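You operate a simulated robot arm through the tools that you are given. There is no shell and no other tool.

Carry out the task below with a simulated robot arm. There is one attempt and no reset: what you move stays moved.

JOB
Run about 70 mL of green powder into the jar on the turntable and shake it down.
Fine: fill at FILL by the display, turn back to LOAD, run the shaker till the powder stops sinking, then switch it off; leave the jar in its pocket and the other small jars alone.

The check looks at the end state, three seconds after you hand in, the way a careful person would. Anything else that was tipped, shoved, dropped, spilled or broken makes it a failure.

ROBOT AND FRAMES
A 7-joint arm with a two-finger gripper, fixed in place. Base frame: the origin is at the foot of the arm, x ahead of it, y to its left, z up; the work surface is at about z = 3. Readings come in mm, degrees, newtons and seconds.
With the tool pointing down near the work surface it reaches from about 220 to 560 mm from the base axis. Its first joint turns from -166.0 to 166.0 degrees. Payload 1.2 kg.
Tool frame: the origin (TCP) lies between the finger pads and is the grasp point; the fingertips stand 22 mm ahead of it; z points along the fingers, y is the line along which they close. The gripper opens to 92 mm. The gripper's body begins 65 mm behind the TCP.
Orientation is that of the tool frame in the base frame, as a unit quaternion [x, y, z, w]. With the fingers straight down and closing along the base's y, the tool's x points along the base's -x, its y along +y and its z along -z.

CONTROLS
- The arm moves only by the tool play_rows. Its argument "steps" is a list of rows, each an object of numbers (a shift or turn left out is 0, a gripper value left out holds the last): "fingers": the finger opening in mm, from 0 to 92; "x", "y", "z": the shift along the tool's x, y, z in mm; "rx", "ry", "rz": the turn, a rotation vector about the tool's x, y, z in degrees. In form: [{"fingers": .., "x": .., "y": .., "z": .., "rx": .., "ry": .., "rz": ..}, ...]. A call has 1 to 20 rows; each row shifts and turns the commanded pose from where the row before left it, along the tool's axes as they then stand. Each row takes 0.2 s and may step no farther than 50 mm and 8.6 degrees from the row before; otherwise, or with a gripper value out of range, the whole call is refused. A pose out of reach is approached as far as the arm can. The call stops where the force on the tool passes 40 N (or 10 N more than at its start, if that is more) or the arm is blocked; 0.2 s more then pass. The fingers move at their own pace and stop on an object; they squeeze with about 24 N. The grip force told is the motor's: it shows also when the fingers shut on nothing. Time passes only in rows, and 0.2 s behind the last, so rows that do not move let the fingers close. It gives the time, the measured TCP pose, the force on the tool (base axes), the opening and the grip force at its end, in the units of the frame above (readings bear some noise), with the torque about the TCP (base axes, N m) and any sound that the robot's microphone picked up, and new pictures: "show" is both (left out), scene, wrist or none.
- Cameras (640 x 400 px; columns grow to the right, rows downward): "scene" is fixed at [218.2, -499.2, 658.1]; the picture's right is [0.89, -0.45, 0.00], its down [-0.27, -0.54, -0.80] and it looks along [0.36, 0.71, -0.61] (base axes); focal length 313 px, centre (320, 200). "wrist" rides on the gripper at [71, 19, -102] in the tool frame; the picture's right is [-0.26, 0.97, 0.00], its down [-0.75, -0.20, -0.62] and it looks along [-0.60, -0.16, 0.78] (tool axes); focal length 280 px, centre (320, 200). There is no depth. A picture from a camera that has moved, and an enlarged one, comes with that camera's place and axes in the base frame and with its lens.
- inspect(camera, box): a new picture of the part [left, top, right, bottom] of that camera's present view, enlarged. The clock stands still meanwhile.
- sign_off(): hands the job in; it is judged then, once.

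Nothing tells you positions but the pictures and the camera data. Unless the task says otherwise, let go and move clear before handing in.

The tools are called as name(argument=value, ...) on one line, values as JSON. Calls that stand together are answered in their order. play_rows: Moves the arm, as the interface text tells. Its arguments: {"type":"object","properties":{"steps":{"type":"array","items":{"type":"object","properties":{"fingers":{"type":"number"},"x":{"type":"number"},"y":{"type":"number"},"z":{"type":"number"},"rx":{"type":"number"},"ry":{"type":"number"},"rz":{"type":"number"}}}},"show":{"type":"string","enum":["both","scene","wrist","none"]}},"required":["steps"]} The other tools are called the same way: inspect (camera, box) takes an enlarged picture of a part of a camera's view; sign_off () hands the job in.

At the start:

```text
clock: 0.0
position: [352.4, -2.4, 399.5]
tcp_rot: [0.0, 1.0, 0.0, -0.001]
force: [-0.1, 0.4, 0.6]
moment: [0.0, -0.01, 0.02]
gripper_width: 92.0
grip_force: 0.1
```

scene: 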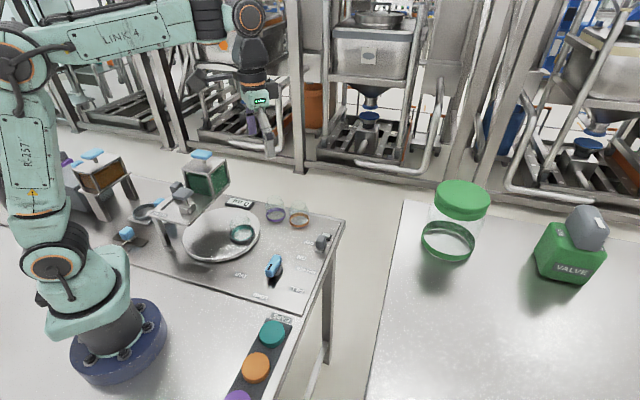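
wrist: 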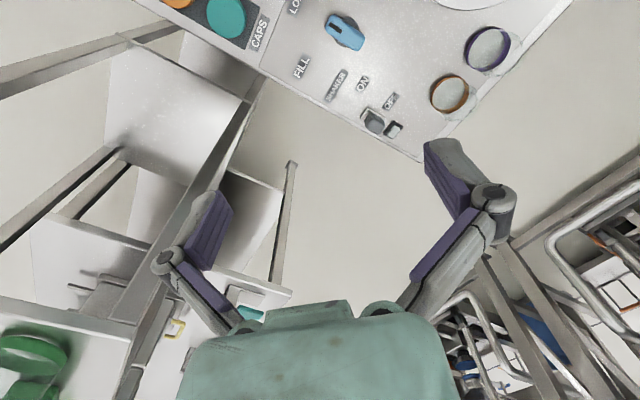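

I see a turntable with a jar, hoppers with colored powders, a blue knob (LOAD/FILL), a shaker switch and a display. I'll enlarge the views first to understand the layout.

inspect(camera="scene", box=[120, 140, 360, 320])

inspect(camera="scene", box=[40, 130, 260, 270])

inspect(camera="wrist", box=[240, 0, 560, 180])

inspect(camera="scene", box=[220, 190, 350, 310])

```text
2.22 times, centred on (240, 230) of scene
camera zoom: at [218.2, -499.2, 658.1], right [0.89, -0.45, 0.0], down [-0.27, -0.54, -0.8], along [0.36, 0.71, -0.61], focal length 695 px, centre (498, 133)
```

zoom: 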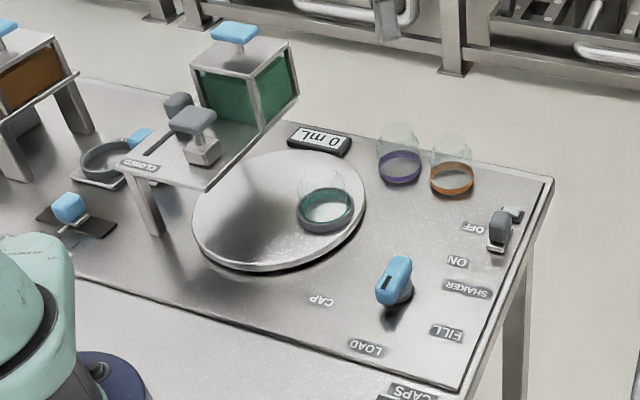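

```text
2.86 times, centred on (150, 200) of scene
camera zoom: at [218.2, -499.2, 658.1], right [0.89, -0.45, 0.0], down [-0.27, -0.54, -0.8], along [0.36, 0.71, -0.61], focal length 893 px, centre (806, 200)
```

zoom: 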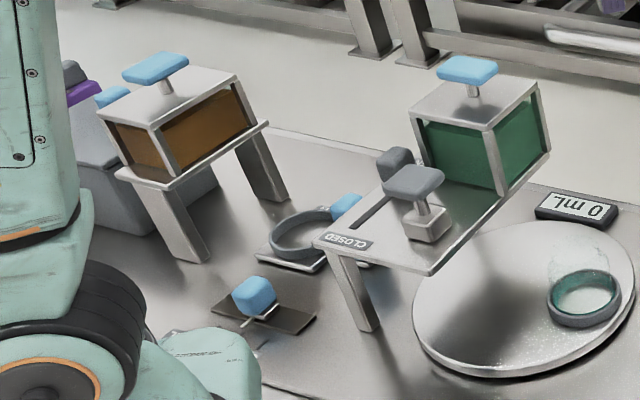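

```text
2.00 times, centred on (400, 90) of wrist
camera zoom: at [280.1, 15.9, 503.9], right [0.26, 0.97, 0.0], down [0.75, -0.2, 0.62], along [0.6, -0.16, -0.78], focal length 561 px, centre (160, 420)
```

zoom: 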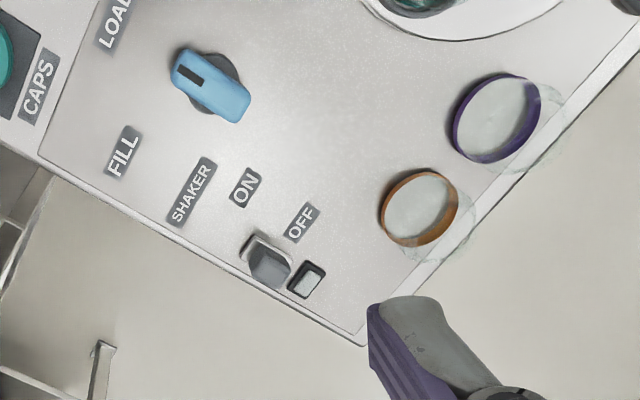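

```text
3.33 times, centred on (285, 250) of scene
camera zoom: at [218.2, -499.2, 658.1], right [0.89, -0.45, 0.0], down [-0.27, -0.54, -0.8], along [0.36, 0.71, -0.61], focal length 1042 px, centre (437, 33)
```

zoom: 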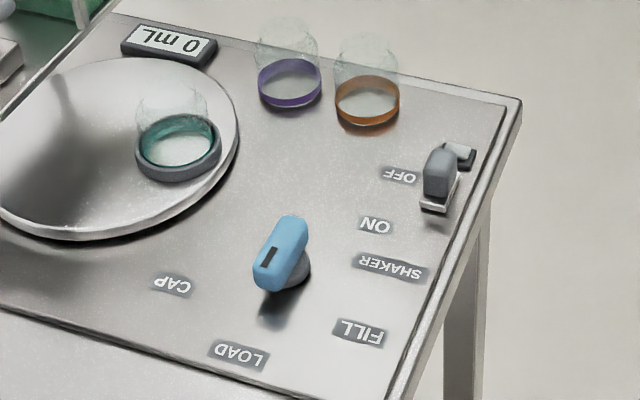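

The knob is near (357, 39) and the shaker slider near (503, 62). The turntable centre is near (264, 243), and the green hopper sits on a shelf at about z = 85. I'll move the arm up high and yaw the wrist camera towards the turntable and hopper for a closer look.

play_rows(steps=[{"x": 34, "y": 10}, {"x": 34, "y": 10}, {"x": 34, "y": 10}, {"rz": -8.2}, {"rz": -8.2}, {"rz": -8.2}, {"rz": -8.2}, {"rz": -8.2}, {"rz": -8.2}, {"rz": -8.2}, {"rz": -8.2}, {"rz": -8.2}, {"rz": -8.2}, {"rz": -8.0}], show="both")

```text
clock: 3.0
position: [248.8, 27.3, 401.3]
tcp_rot: [0.708, -0.706, -0.001, 0.0]
force: [0.1, -0.2, -0.6]
moment: [0.0, 0.0, -0.05]
gripper_width: 92.0
grip_force: 0.0
camera wrist: at [230.1, -44.3, 503.8], right [-0.97, 0.26, 0.0], down [0.2, 0.75, 0.63], along [0.16, 0.6, -0.78], focal length 280 px, centre (320, 200)
```

scene: 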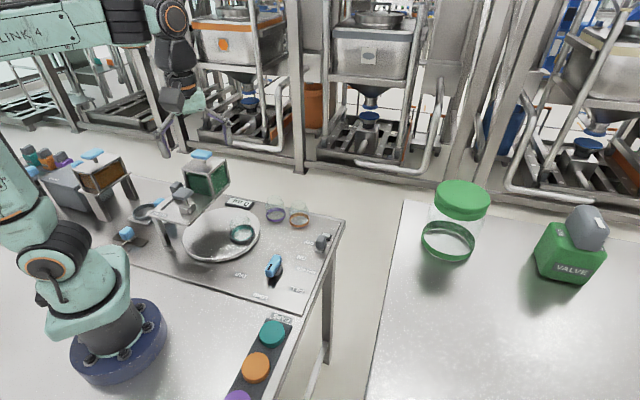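
wrist: 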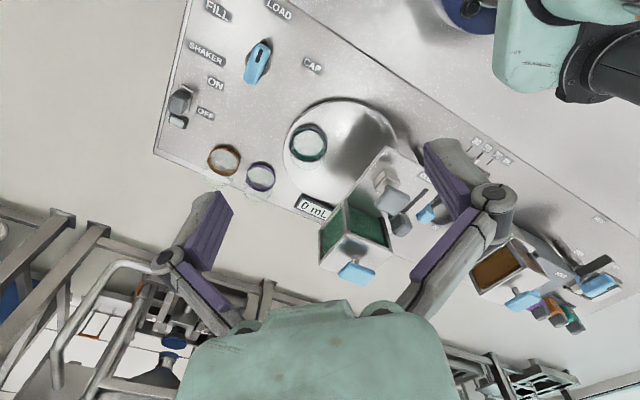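

inspect(camera="wrist", box=[280, 80, 480, 290])

inspect(camera="wrist", box=[150, 0, 350, 190])

inspect(camera="wrist", box=[400, 110, 640, 340])

inspect(camera="scene", box=[20, 130, 240, 270])

```text
1.90 times, centred on (380, 185) of wrist
camera zoom: at [230.1, -44.3, 503.8], right [-0.97, 0.26, 0.0], down [0.2, 0.75, 0.63], along [0.16, 0.6, -0.78], focal length 534 px, centre (206, 229)
```

zoom: 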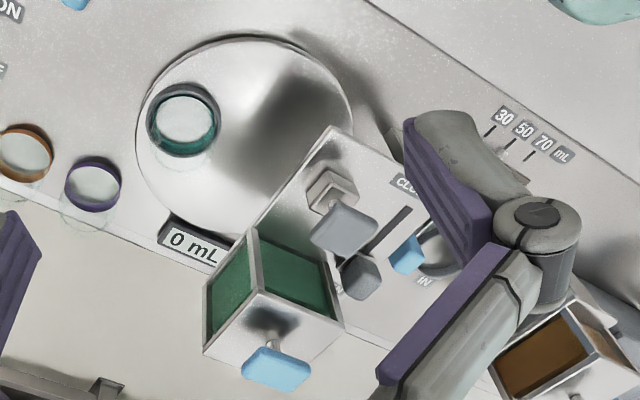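

```text
2.11 times, centred on (250, 95) of wrist
camera zoom: at [230.1, -44.3, 503.8], right [-0.97, 0.26, 0.0], down [0.2, 0.75, 0.63], along [0.16, 0.6, -0.78], focal length 590 px, centre (467, 421)
```

zoom: 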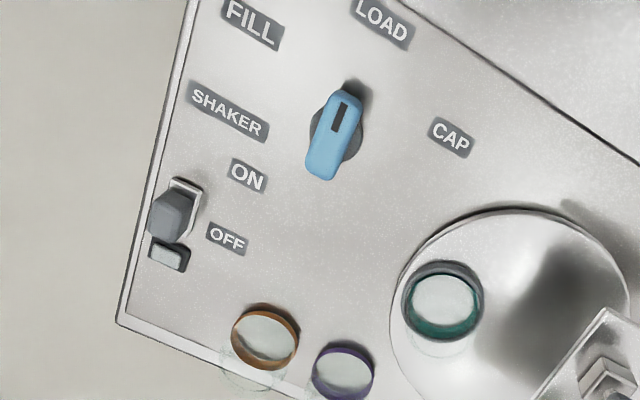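

```text
1.74 times, centred on (520, 225) of wrist
camera zoom: at [230.1, -44.3, 503.8], right [-0.97, 0.26, 0.0], down [0.2, 0.75, 0.63], along [0.16, 0.6, -0.78], focal length 488 px, centre (-28, 156)
```

zoom: 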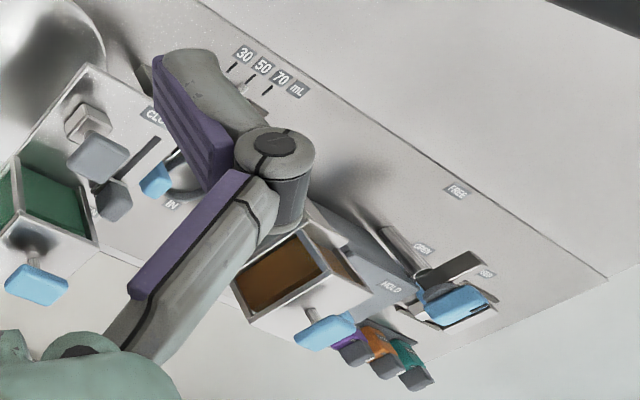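

```text
2.86 times, centred on (130, 200) of scene
camera zoom: at [218.2, -499.2, 658.1], right [0.89, -0.45, 0.0], down [-0.27, -0.54, -0.8], along [0.36, 0.71, -0.61], focal length 893 px, centre (863, 200)
```

zoom: 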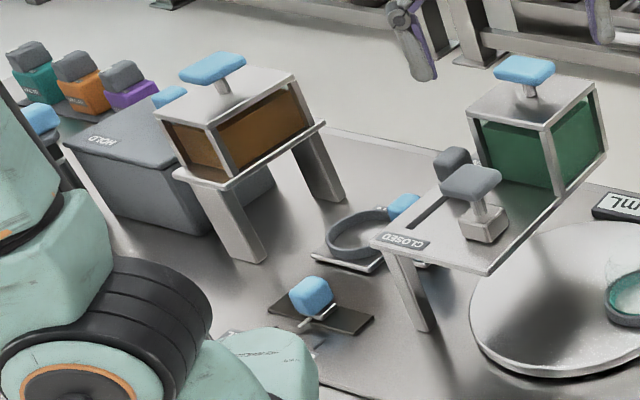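

Beyond the knob and switch there's a 30/50/70 mL dose slider, a ring labelled "IN", and more mechanisms further left (HOLD, OPEN, FREE). I'll move the camera over that area to understand all of them before touching anything.

play_rows(steps=[{"x": -40}, {"x": -40}, {"x": -40}, {"x": -30}, {"x": -14, "y": 40}, {"x": -14, "y": 40}, {"x": -14, "y": 40}, {"x": -14, "y": 40}, {"x": -14, "y": 40}, {"x": -10, "y": 40}], show="both")

```text
clock: 5.2
position: [8.9, 258.4, 401.4]
tcp_rot: [-0.707, 0.708, -0.001, 0.0]
force: [-0.1, -0.6, -0.2]
moment: [0.0, 0.01, 0.01]
gripper_width: 92.0
grip_force: 0.1
camera wrist: at [-11.4, 186.8, 504.4], right [-0.96, 0.26, 0.0], down [0.21, 0.75, 0.63], along [0.16, 0.6, -0.78], focal length 280 px, centre (320, 200)
```

scene: 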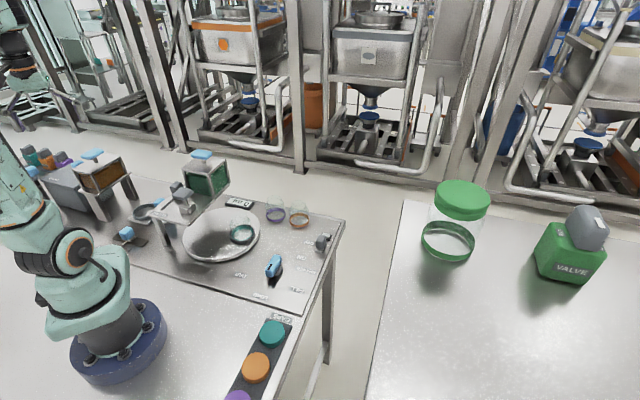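
wrist: 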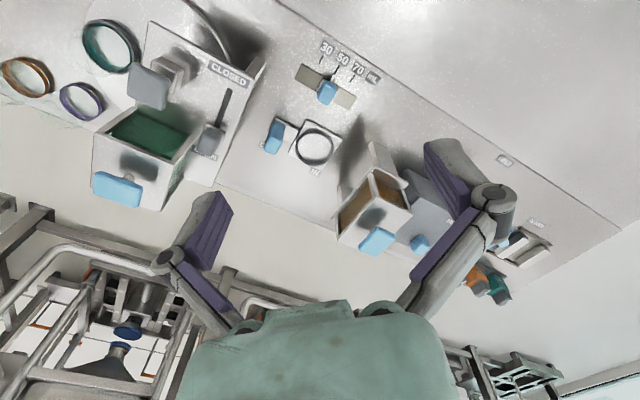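

inspect(camera="wrist", box=[220, 20, 400, 200])

inspect(camera="wrist", box=[70, 0, 270, 220])

inspect(camera="wrist", box=[330, 130, 570, 310])

inspect(camera="scene", box=[20, 130, 180, 270])

```text
2.22 times, centred on (310, 110) of wrist
camera zoom: at [-11.4, 186.8, 504.4], right [-0.96, 0.26, 0.0], down [0.21, 0.75, 0.63], along [0.16, 0.6, -0.78], focal length 623 px, centre (342, 400)
```

zoom: 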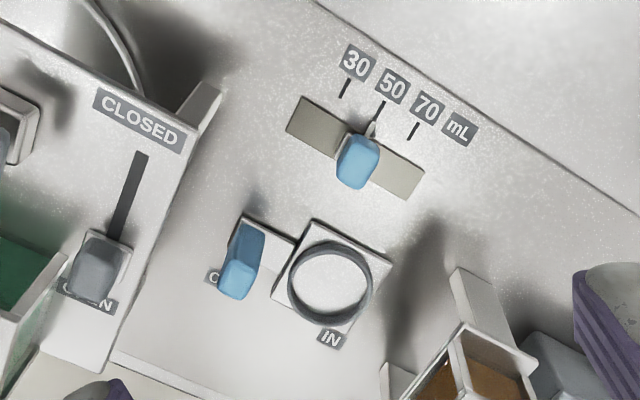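

```text
1.82 times, centred on (170, 110) of wrist
camera zoom: at [-11.4, 186.8, 504.4], right [-0.96, 0.26, 0.0], down [0.21, 0.75, 0.63], along [0.16, 0.6, -0.78], focal length 510 px, centre (593, 364)
```

zoom: 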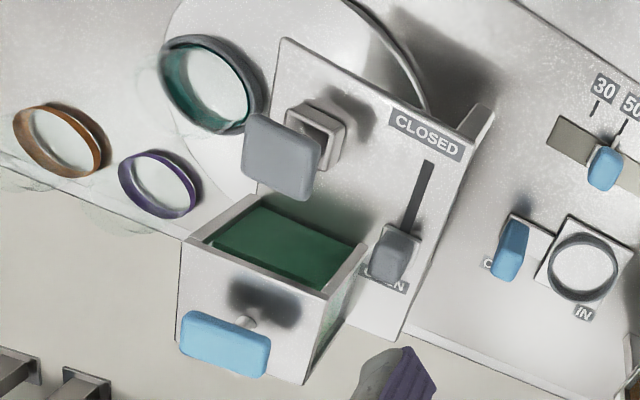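

```text
2.22 times, centred on (450, 220) of wrist
camera zoom: at [-11.4, 186.8, 504.4], right [-0.96, 0.26, 0.0], down [0.21, 0.75, 0.63], along [0.16, 0.6, -0.78], focal length 623 px, centre (31, 156)
```

zoom: 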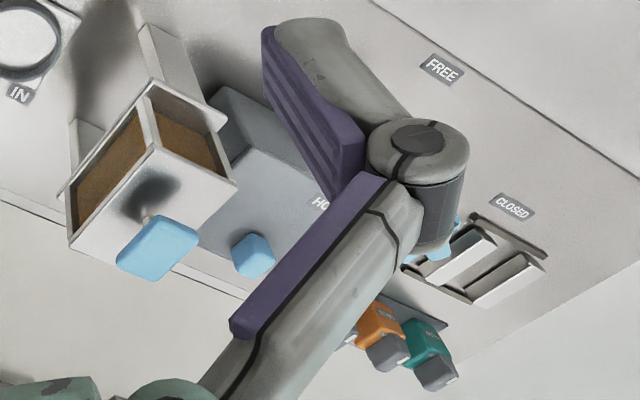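

```text
2.86 times, centred on (100, 200) of scene
camera zoom: at [218.2, -499.2, 658.1], right [0.89, -0.45, 0.0], down [-0.27, -0.54, -0.8], along [0.36, 0.71, -0.61], focal length 893 px, centre (949, 200)
```

zoom: 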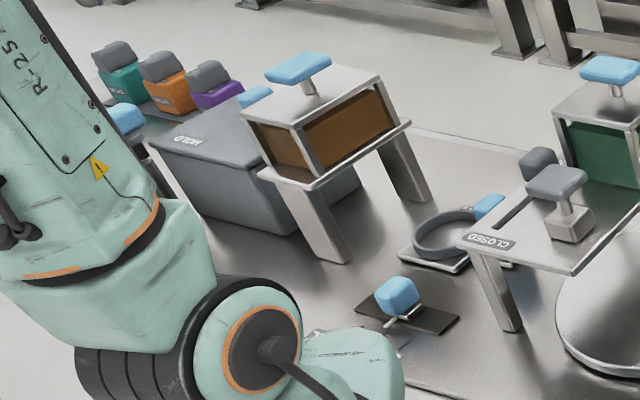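

I now have rough positions: the shelf is at z ≈ 125, the hopper handle at about (270, 313, 240), a grey T-handle at (196, 230, 187), and a gate lever at about (184, 320). I'll zoom in tighter to read labels and see how each part works.

inspect(camera="wrist", box=[120, 40, 250, 170])

inspect(camera="wrist", box=[250, 30, 390, 180])

inspect(camera="scene", box=[150, 140, 250, 250])

inspect(camera="scene", box=[100, 180, 190, 270])

```text
3.08 times, centred on (185, 105) of wrist
camera zoom: at [-11.4, 186.8, 504.4], right [-0.96, 0.26, 0.0], down [0.21, 0.75, 0.63], along [0.16, 0.6, -0.78], focal length 863 px, centre (735, 492)
```

zoom: 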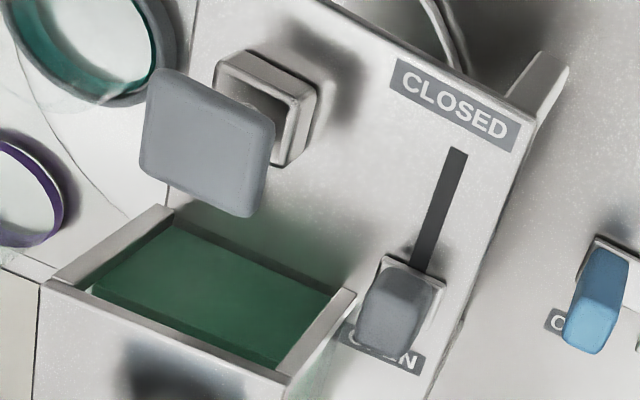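

```text
2.67 times, centred on (320, 105) of wrist
camera zoom: at [-11.4, 186.8, 504.4], right [-0.96, 0.26, 0.0], down [0.21, 0.75, 0.63], along [0.16, 0.6, -0.78], focal length 748 px, centre (320, 453)
```

zoom: 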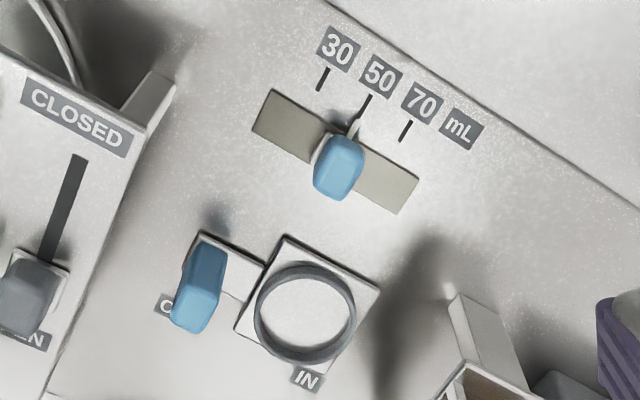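

```text
3.64 times, centred on (200, 195) of scene
camera zoom: at [218.2, -499.2, 658.1], right [0.89, -0.45, 0.0], down [-0.27, -0.54, -0.8], along [0.36, 0.71, -0.61], focal length 1137 px, centre (756, 218)
```

zoom: 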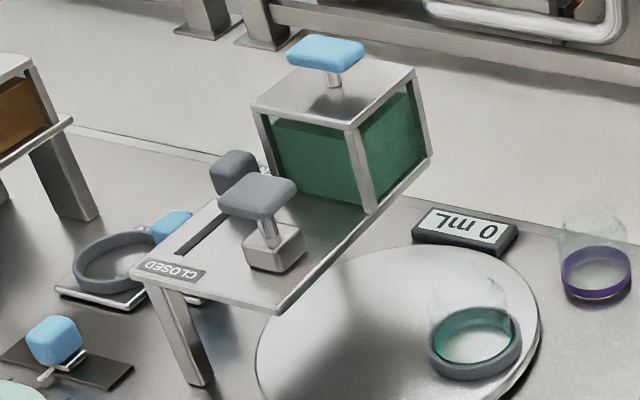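

```text
4.44 times, centred on (145, 225) of scene
camera zoom: at [218.2, -499.2, 658.1], right [0.89, -0.45, 0.0], down [-0.27, -0.54, -0.8], along [0.36, 0.71, -0.61], focal length 1389 px, centre (1098, 89)
```

zoom: 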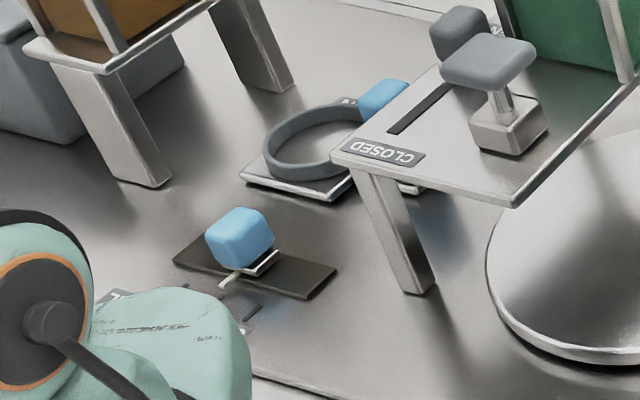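

The slots and labels read as follows. The gate lever is sitting at OPEN, with its slot running to CLOSED. The dose slider points at 50, and the far-left items are out of reach. I'll go back and take a lower, tilted look under the shelf to find the spout and see what the grey T-handle does.

play_rows(steps=[{"x": 10, "y": -40}, {"x": 14, "y": -40}, {"x": 14, "y": -40}, {"x": 14, "y": -40}, {"x": 14, "y": -40}, {"x": 14, "y": -22}, {"x": 45}, {"x": 45}, {"x": 45}, {"x": 45}, {"z": 45}, {"z": 45}, {"z": 45}, {"z": 45}, {"ry": -8.5}, {"ry": -8.5}, {"ry": -8.5}], show="both")

```text
clock: 8.8
position: [231.2, -3.0, 220.7]
tcp_rot: [0.69, -0.689, -0.157, -0.157]
force: [-0.3, 0.6, -0.4]
moment: [0.01, 0.0, 0.02]
gripper_width: 92.0
grip_force: 0.1
camera wrist: at [212.1, -111.4, 283.2], right [-0.97, 0.24, 0.11], down [0.2, 0.41, 0.89], along [0.16, 0.88, -0.44], focal length 280 px, centre (320, 200)
```

scene: 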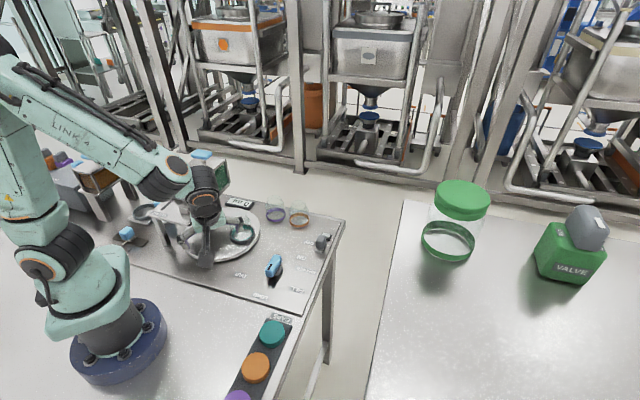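
wrist: 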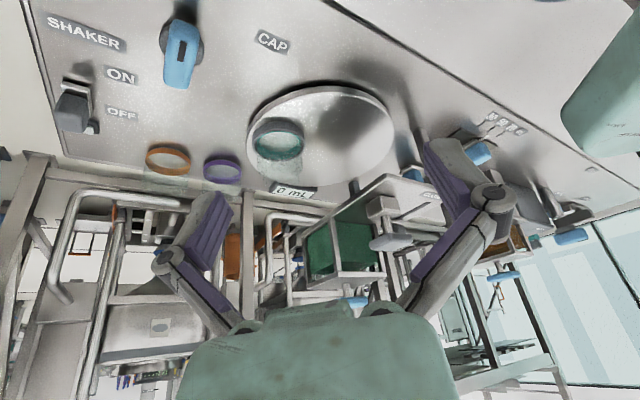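

inspect(camera="wrist", box=[240, 70, 460, 320])

inspect(camera="wrist", box=[30, 0, 290, 190])

inspect(camera="wrist", box=[340, 150, 460, 260])

```text
1.60 times, centred on (350, 195) of wrist
camera zoom: at [212.1, -111.4, 283.2], right [-0.97, 0.24, 0.11], down [0.2, 0.41, 0.89], along [0.16, 0.88, -0.44], focal length 449 px, centre (272, 208)
```

zoom: 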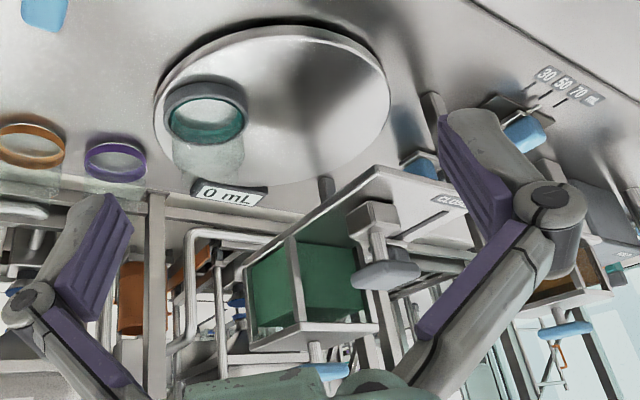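

```text
2.11 times, centred on (160, 95) of wrist
camera zoom: at [212.1, -111.4, 283.2], right [-0.97, 0.24, 0.11], down [0.2, 0.41, 0.89], along [0.16, 0.88, -0.44], focal length 590 px, centre (657, 421)
```

zoom: 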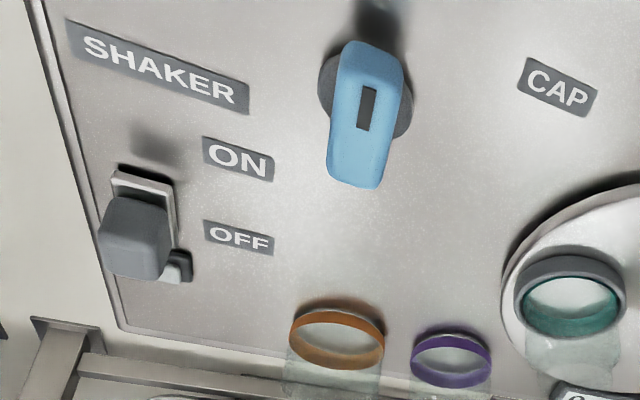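

```text
3.64 times, centred on (400, 205) of wrist
camera zoom: at [212.1, -111.4, 283.2], right [-0.97, 0.24, 0.11], down [0.2, 0.41, 0.89], along [0.16, 0.88, -0.44], focal length 1020 px, centre (29, 182)
```

zoom: 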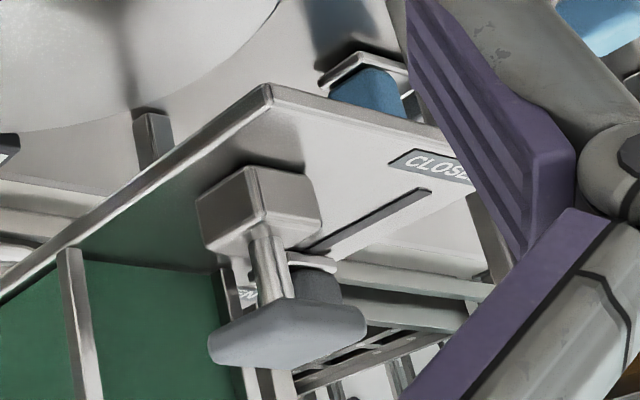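

The T-handle stem sits on a block on the shelf, but I can't see any spout from this angle. I'll go lower and tilt more to see under the shelf, staying well clear of the knob and caps.

play_rows(steps=[{"ry": -8.5}, {"ry": -8.5}, {"x": 22.5, "z": 24.5}, {"x": 22.5, "z": 24.5}, {"x": 22.5, "z": 24.5}, {"x": 22.5, "z": 24.5}], show="wrist")

```text
clock: 10.2
position: [232.3, -2.7, 87.5]
tcp_rot: [0.66, -0.658, -0.256, -0.256]
force: [0.2, -0.2, -0.4]
moment: [0.01, 0.03, 0.0]
gripper_width: 91.9
grip_force: 0.0
camera wrist: at [212.7, -124.6, 116.1], right [-0.97, 0.19, 0.18], down [0.2, 0.13, 0.97], along [0.16, 0.97, -0.17], focal length 280 px, centre (320, 200)
```

wrist: 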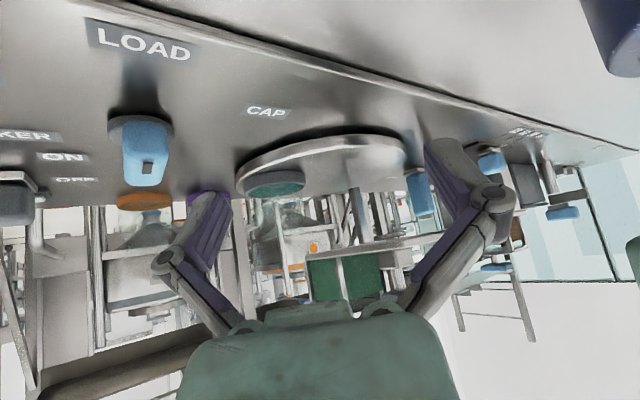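

inspect(camera="wrist", box=[230, 110, 470, 310])

inspect(camera="wrist", box=[300, 170, 440, 300])

inspect(camera="wrist", box=[0, 100, 240, 260])

```text
2.00 times, centred on (350, 210) of wrist
camera zoom: at [212.7, -124.6, 116.1], right [-0.97, 0.19, 0.18], down [0.2, 0.13, 0.97], along [0.16, 0.97, -0.17], focal length 561 px, centre (260, 180)
```

zoom: 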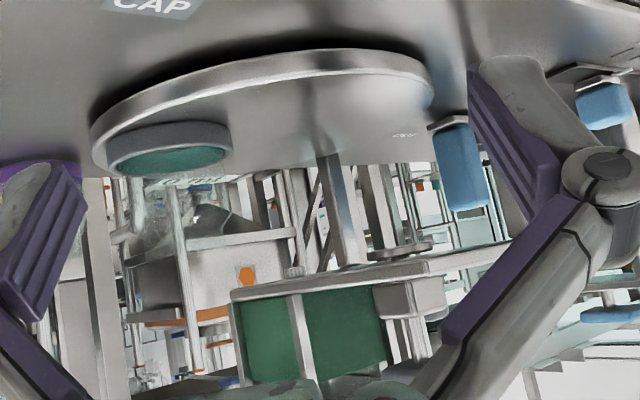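

```text
3.08 times, centred on (370, 235) of wrist
camera zoom: at [212.7, -124.6, 116.1], right [-0.97, 0.19, 0.18], down [0.2, 0.13, 0.97], along [0.16, 0.97, -0.17], focal length 863 px, centre (166, 92)
```

zoom: 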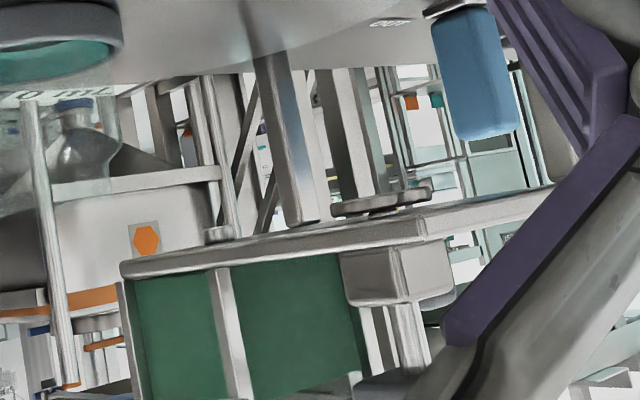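

```text
2.50 times, centred on (120, 180) of wrist
camera zoom: at [212.7, -124.6, 116.1], right [-0.97, 0.19, 0.18], down [0.2, 0.13, 0.97], along [0.16, 0.97, -0.17], focal length 701 px, centre (820, 250)
```

zoom: 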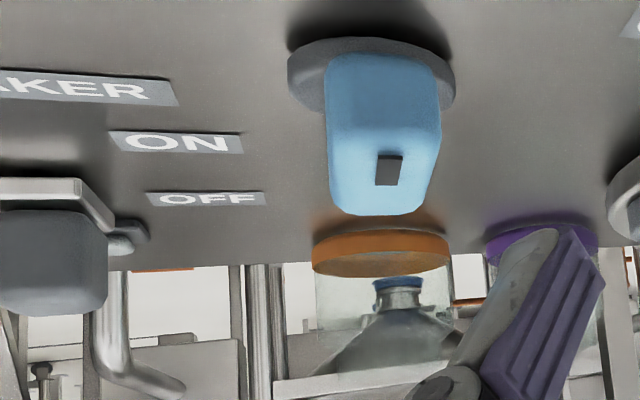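

Under the shelf, a spout sits below the hopper at about (270, 313, 117), and a press disc sits below the grey T-handle. So the T-handle is the CAP press, the hopper is the FILL station, and the ring and mL slider belong to the orange doser. Next I'll come up and look at the gate lever from the direction I plan to grip it.

play_rows(steps=[{"x": -22.5, "z": -24.5}, {"x": -22.5, "z": -24.5}, {"x": -22.5, "z": -24.5}, {"x": -22.5, "z": -24.5}, {"ry": 8.5}, {"ry": 8.5}, {"ry": 8.5}, {"ry": 8.5}, {"ry": 8.5}, {"z": -40}, {"z": -40}, {"x": -41, "y": -2}, {"x": -41, "y": -2}, {"x": -41, "y": -2}, {"x": -41, "y": -2}, {"x": -41, "y": -2}], show="none")

play_rows(steps=[{"rz": -7.5}, {"rz": -7.5}, {"rz": -7.5}, {"rz": -7.5}, {"rz": -7.5}, {"rz": -7.5}], show="both")

```text
clock: 13.6
position: [241.0, 203.2, 301.1]
tcp_rot: [0.707, -0.707, 0.0, -0.001]
force: [0.6, 0.6, -0.2]
moment: [0.01, -0.01, 0.0]
gripper_width: 92.1
grip_force: 0.0
```

```text
clock: 15.0
position: [241.6, 204.9, 300.5]
tcp_rot: [0.925, -0.381, 0.001, 0.001]
force: [0.8, 0.1, -0.4]
moment: [-0.01, -0.03, -0.01]
gripper_width: 92.0
grip_force: 0.1
camera wrist: at [277.3, 138.3, 404.1], right [-0.87, -0.5, 0.0], down [-0.39, 0.68, 0.63], along [-0.31, 0.54, -0.78], focal length 280 px, centre (320, 200)
```

scene: 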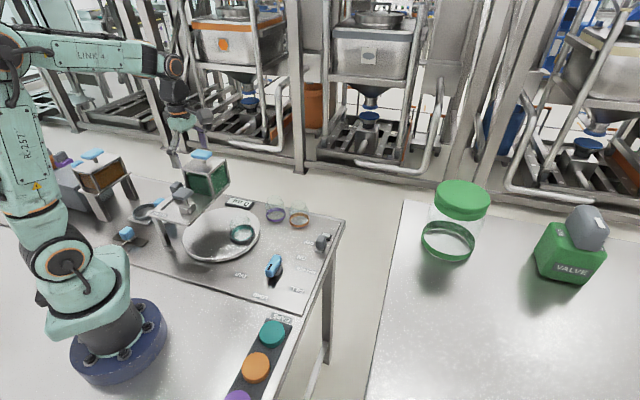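
wrist: 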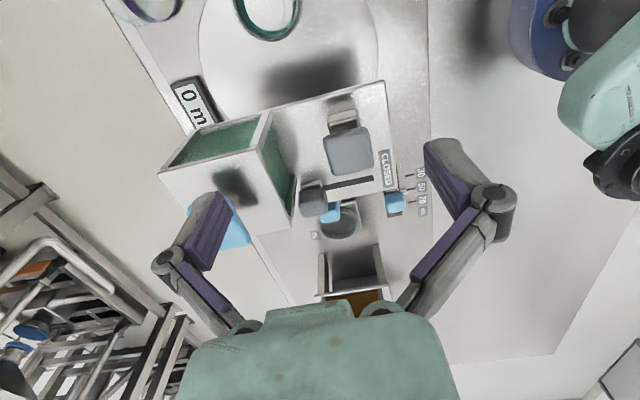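

inspect(camera="wrist", box=[270, 130, 410, 260])

inspect(camera="scene", box=[150, 140, 250, 240])

inspect(camera="wrist", box=[140, 60, 440, 260])

```text
3.08 times, centred on (340, 195) of wrist
camera zoom: at [277.3, 138.3, 404.1], right [-0.87, -0.5, 0.0], down [-0.39, 0.68, 0.63], along [-0.31, 0.54, -0.78], focal length 863 px, centre (258, 215)
```

zoom: 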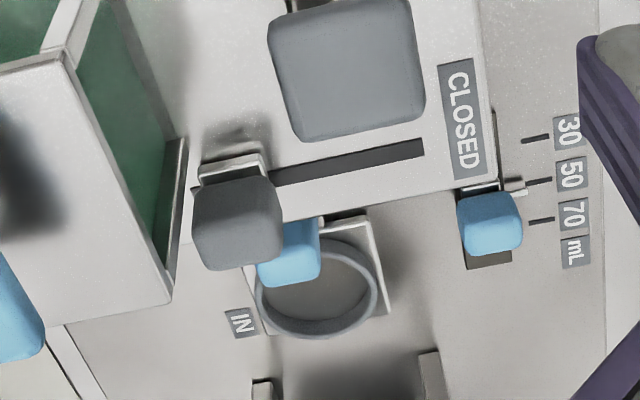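

```text
4.00 times, centred on (200, 190) of scene
camera zoom: at [218.2, -499.2, 658.1], right [0.89, -0.45, 0.0], down [-0.27, -0.54, -0.8], along [0.36, 0.71, -0.61], focal length 1250 px, centre (800, 240)
```

zoom: 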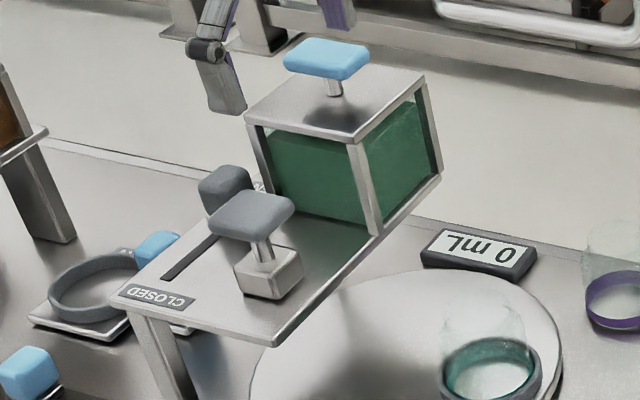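

```text
2.00 times, centred on (290, 160) of wrist
camera zoom: at [277.3, 138.3, 404.1], right [-0.87, -0.5, 0.0], down [-0.39, 0.68, 0.63], along [-0.31, 0.54, -0.78], focal length 561 px, centre (380, 280)
```

zoom: 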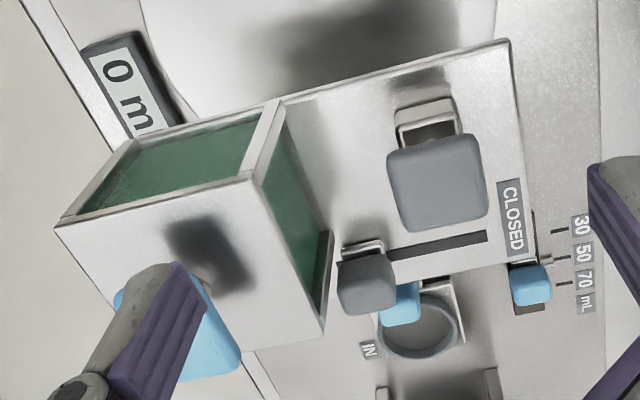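

The gate lever's top is at about (184, 315, 172), in a slot on a 45° line, and it's at the OPEN end. I want it CLOSED before the table goes to FILL. I'll move above it with the fingers at 60 mm, closing along the slot, then look before going down.

play_rows(steps=[{"fingers": 60, "x": -39.6, "y": -12.9}, {"x": -39.6, "y": -12.9}, {"x": -39.6, "y": -12.9}, {"z": 30}, {}], show="both")

```text
clock: 16.2
position: [184.2, 313.0, 271.1]
tcp_rot: [0.924, -0.382, 0.0, 0.0]
force: [0.0, -0.2, -0.1]
moment: [-0.01, -0.02, 0.0]
gripper_width: 59.8
grip_force: 0.0
camera wrist: at [220.2, 248.9, 373.9], right [-0.87, -0.5, 0.0], down [-0.39, 0.68, 0.62], along [-0.31, 0.54, -0.78], focal length 280 px, centre (320, 200)
```

scene: 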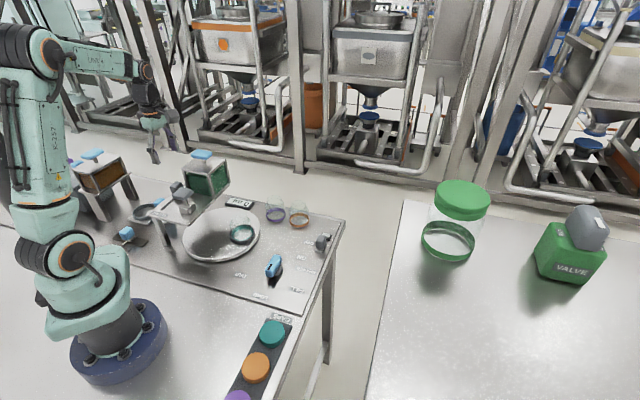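
wrist: 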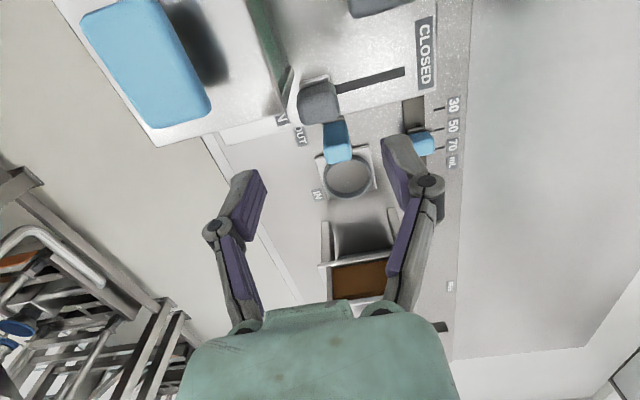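

inspect(camera="wrist", box=[250, 40, 400, 150])

inspect(camera="scene", box=[120, 100, 240, 240])

```text
3.64 times, centred on (325, 95) of wrist
camera zoom: at [220.2, 248.9, 373.9], right [-0.87, -0.5, 0.0], down [-0.39, 0.68, 0.62], along [-0.31, 0.54, -0.78], focal length 1020 px, centre (302, 582)
```

zoom: 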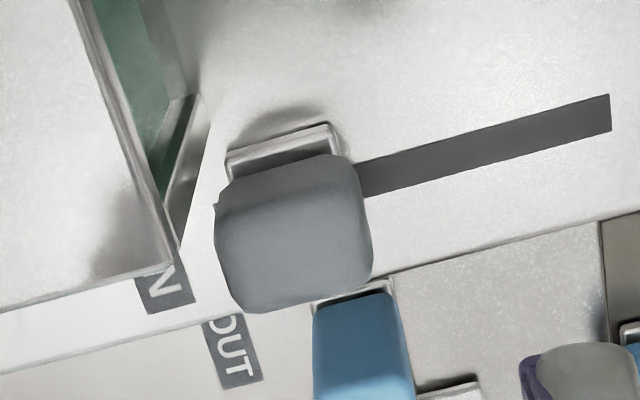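

```text
2.86 times, centred on (180, 170) of scene
camera zoom: at [218.2, -499.2, 658.1], right [0.89, -0.45, 0.0], down [-0.27, -0.54, -0.8], along [0.36, 0.71, -0.61], focal length 893 px, centre (720, 286)
```

zoom: 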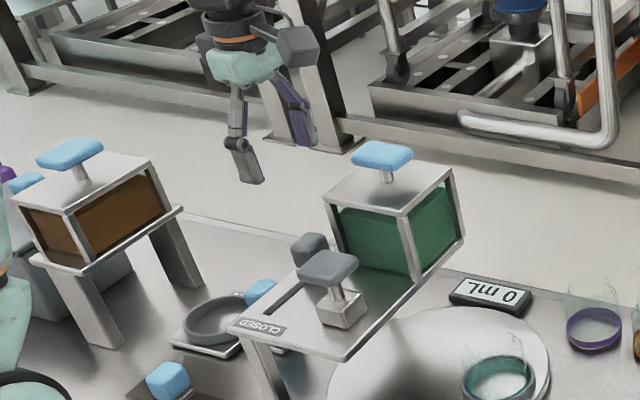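

The lever centre comes out at (184, 314) and is about 30 mm along the slot, so the gripper is centred over it. I'll go down to straddle it with the fingertips about 9 mm above the shelf, then close.

play_rows(steps=[{"z": 25}, {"z": 25}, {"z": 25}, {"z": 15}, {"z": 13}], show="both")

```text
clock: 17.4
position: [183.7, 314.0, 167.5]
tcp_rot: [0.923, -0.384, -0.001, 0.0]
force: [-0.2, -0.2, -0.2]
moment: [0.02, -0.01, 0.02]
gripper_width: 59.9
grip_force: 0.1
camera wrist: at [220.7, 249.3, 270.7], right [-0.87, -0.5, 0.0], down [-0.39, 0.68, 0.62], along [-0.31, 0.54, -0.78], focal length 280 px, centre (320, 200)
```

scene: 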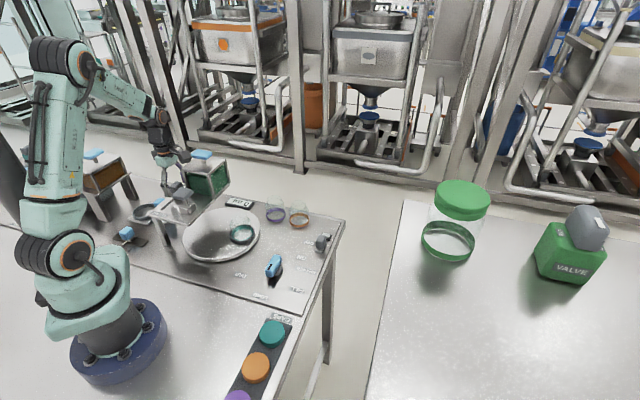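
wrist: 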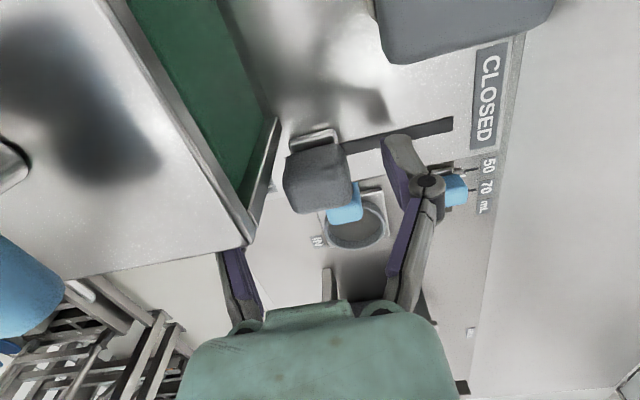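

The lever is between the fingers. I'll close on it and check the grip.

play_rows(steps=[{"fingers": 20}, {}, {}], show="both")

inspect(camera="wrist", box=[220, 60, 520, 300])

```text
clock: 18.2
position: [184.2, 315.0, 167.9]
tcp_rot: [0.924, -0.382, 0.001, -0.002]
force: [2.0, 0.9, 7.6]
moment: [0.19, -0.05, -0.01]
gripper_width: 31.5
grip_force: 28.5
camera wrist: at [220.8, 249.4, 271.2], right [-0.87, -0.5, 0.0], down [-0.39, 0.68, 0.63], along [-0.31, 0.54, -0.78], focal length 280 px, centre (320, 200)
```

scene: 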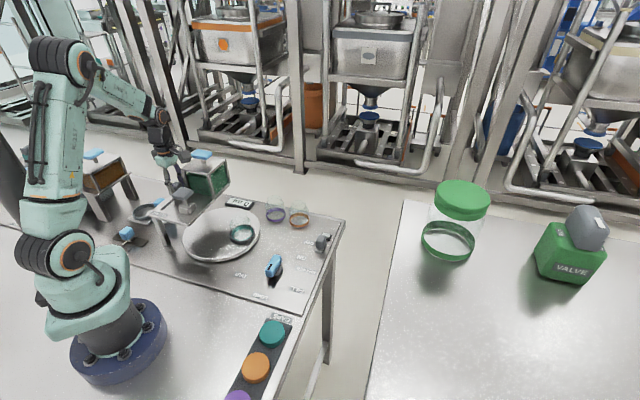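
wrist: 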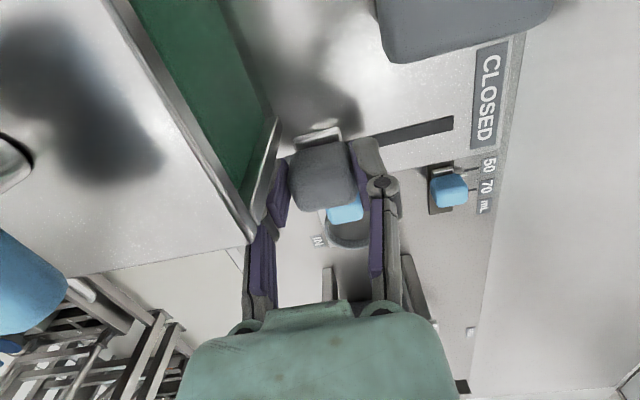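

```text
1.67 times, centred on (370, 180) of wrist
camera zoom: at [220.8, 249.4, 271.2], right [-0.87, -0.5, 0.0], down [-0.39, 0.68, 0.63], along [-0.31, 0.54, -0.78], focal length 467 px, centre (237, 233)
```

zoom: 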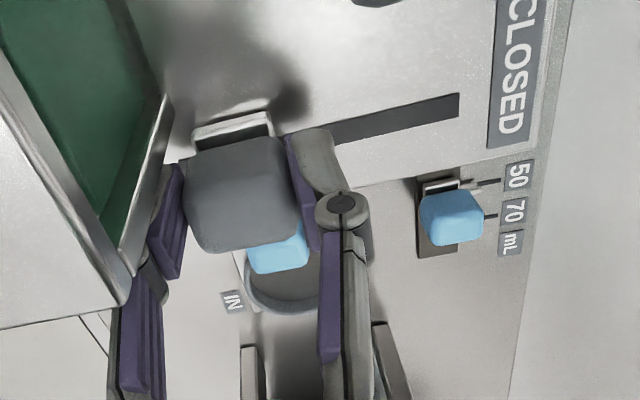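

I have a good grip, 31.5 mm wide. Next I'll slide the lever along the slot towards CLOSED (tool +y) in small steps, watching the force and display.

play_rows(steps=[{"y": 5}, {"y": 5}, {"y": 5}, {"y": 5}, {"y": 5}, {"y": 5}], show="wrist")

```text
clock: 19.6
position: [163.4, 292.4, 168.8]
tcp_rot: [0.924, -0.383, 0.0, 0.001]
force: [2.7, -2.9, 7.3]
moment: [0.06, -0.09, 0.07]
gripper_width: 31.5
grip_force: 27.8
camera wrist: at [199.1, 227.8, 271.2], right [-0.87, -0.5, 0.0], down [-0.39, 0.68, 0.62], along [-0.31, 0.54, -0.78], focal length 280 px, centre (320, 200)
```

wrist: 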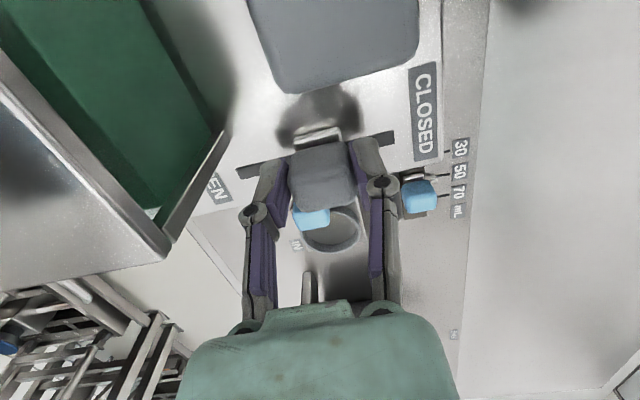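

play_rows(steps=[{"y": 4}, {"y": 4}, {"y": 4}, {"y": 4}, {"y": 4}], show="wrist")

```text
clock: 20.8
position: [149.1, 280.5, 168.2]
tcp_rot: [0.924, -0.383, 0.0, -0.003]
force: [14.2, 14.1, -6.1]
moment: [0.04, -0.51, 0.02]
gripper_width: 31.5
grip_force: 28.0
camera wrist: at [186.0, 214.5, 270.9], right [-0.87, -0.5, -0.01], down [-0.39, 0.67, 0.63], along [-0.31, 0.55, -0.78], focal length 280 px, centre (320, 200)
```

wrist: 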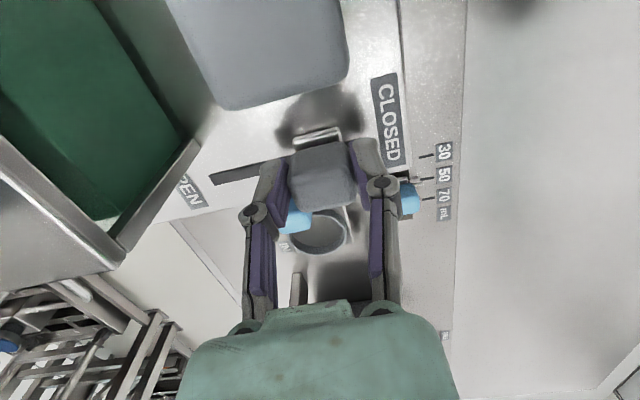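

The lever hit its end stop after about 49 mm of travel, so the gate is CLOSED ("OPEN" now shows at the far end of the slot). I'll ease off, release, rise and go to the knob, rotating the tool to match its bar.

play_rows(steps=[{"y": -1}, {"fingers": 60}, {}, {"z": -30}, {"z": -35}, {"z": -35}, {"z": -30}, {"x": 39.7, "y": 3}, {"x": 39.7, "y": 3}, {"x": 39.7, "y": 3}, {"x": 39.7, "y": 3}, {"x": 39.7, "y": 3}, {"x": 39.7, "y": 3}, {"x": 39.7, "y": 3}, {"x": 39.7, "y": 3}], show="scene")

play_rows(steps=[{"rz": 8.27}, {"rz": 8.27}, {"rz": 8.27}, {"rz": 8.27}, {"rz": 8.27}, {"rz": 8.27}, {"rz": 8.27}, {"rz": 8.27}, {"rz": 8.27}, {"rz": 8.27}, {"rz": 8.27}], show="both")

inspect(camera="scene", box=[120, 140, 360, 320])

inspect(camera="wrist", box=[220, 0, 460, 150])

```text
clock: 24.0
position: [358.2, 38.3, 298.1]
tcp_rot: [0.924, -0.382, 0.0, 0.0]
force: [-0.2, 0.2, -0.4]
moment: [0.0, -0.03, 0.02]
gripper_width: 60.1
grip_force: 0.0
```

scene: 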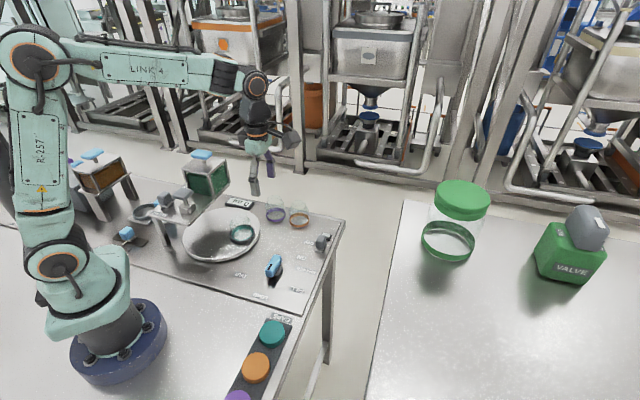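

```text
clock: 26.4
position: [358.2, 37.9, 298.9]
tcp_rot: [-0.373, 0.928, 0.001, 0.0]
force: [-0.2, 0.0, -0.1]
moment: [0.0, -0.01, -0.02]
gripper_width: 60.2
grip_force: 0.0
camera wrist: at [292.9, 1.4, 401.1], right [-0.48, 0.88, 0.0], down [0.68, 0.37, 0.63], along [0.55, 0.3, -0.78], focal length 280 px, centre (320, 200)
```

scene: 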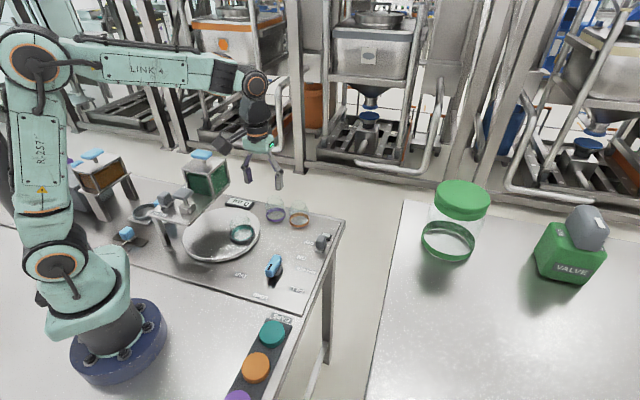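
wrist: 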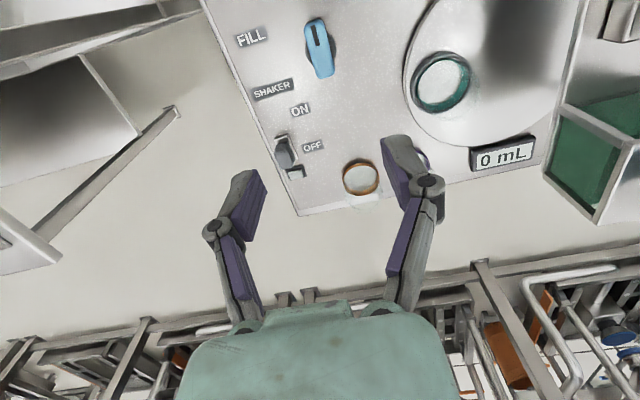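

```text
2.22 times, centred on (240, 230) of scene
camera zoom: at [218.2, -499.2, 658.1], right [0.89, -0.45, 0.0], down [-0.27, -0.54, -0.8], along [0.36, 0.71, -0.61], focal length 695 px, centre (498, 133)
```

zoom: 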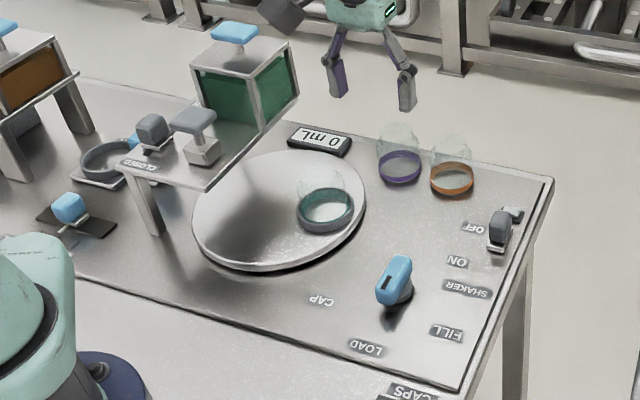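

```text
2.67 times, centred on (340, 75) of wrist
camera zoom: at [292.9, 1.4, 401.1], right [-0.48, 0.88, 0.0], down [0.68, 0.37, 0.63], along [0.55, 0.3, -0.78], focal length 748 px, centre (267, 533)
```

zoom: 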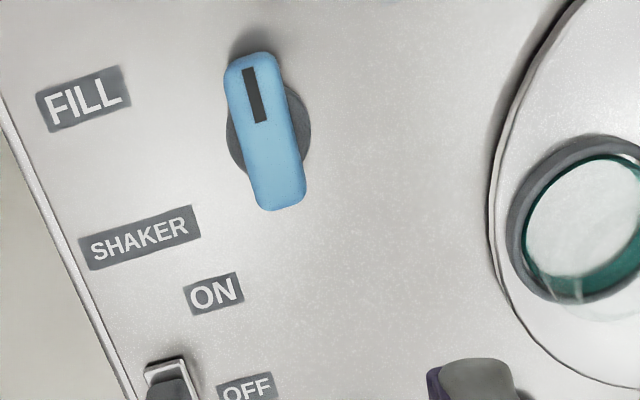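

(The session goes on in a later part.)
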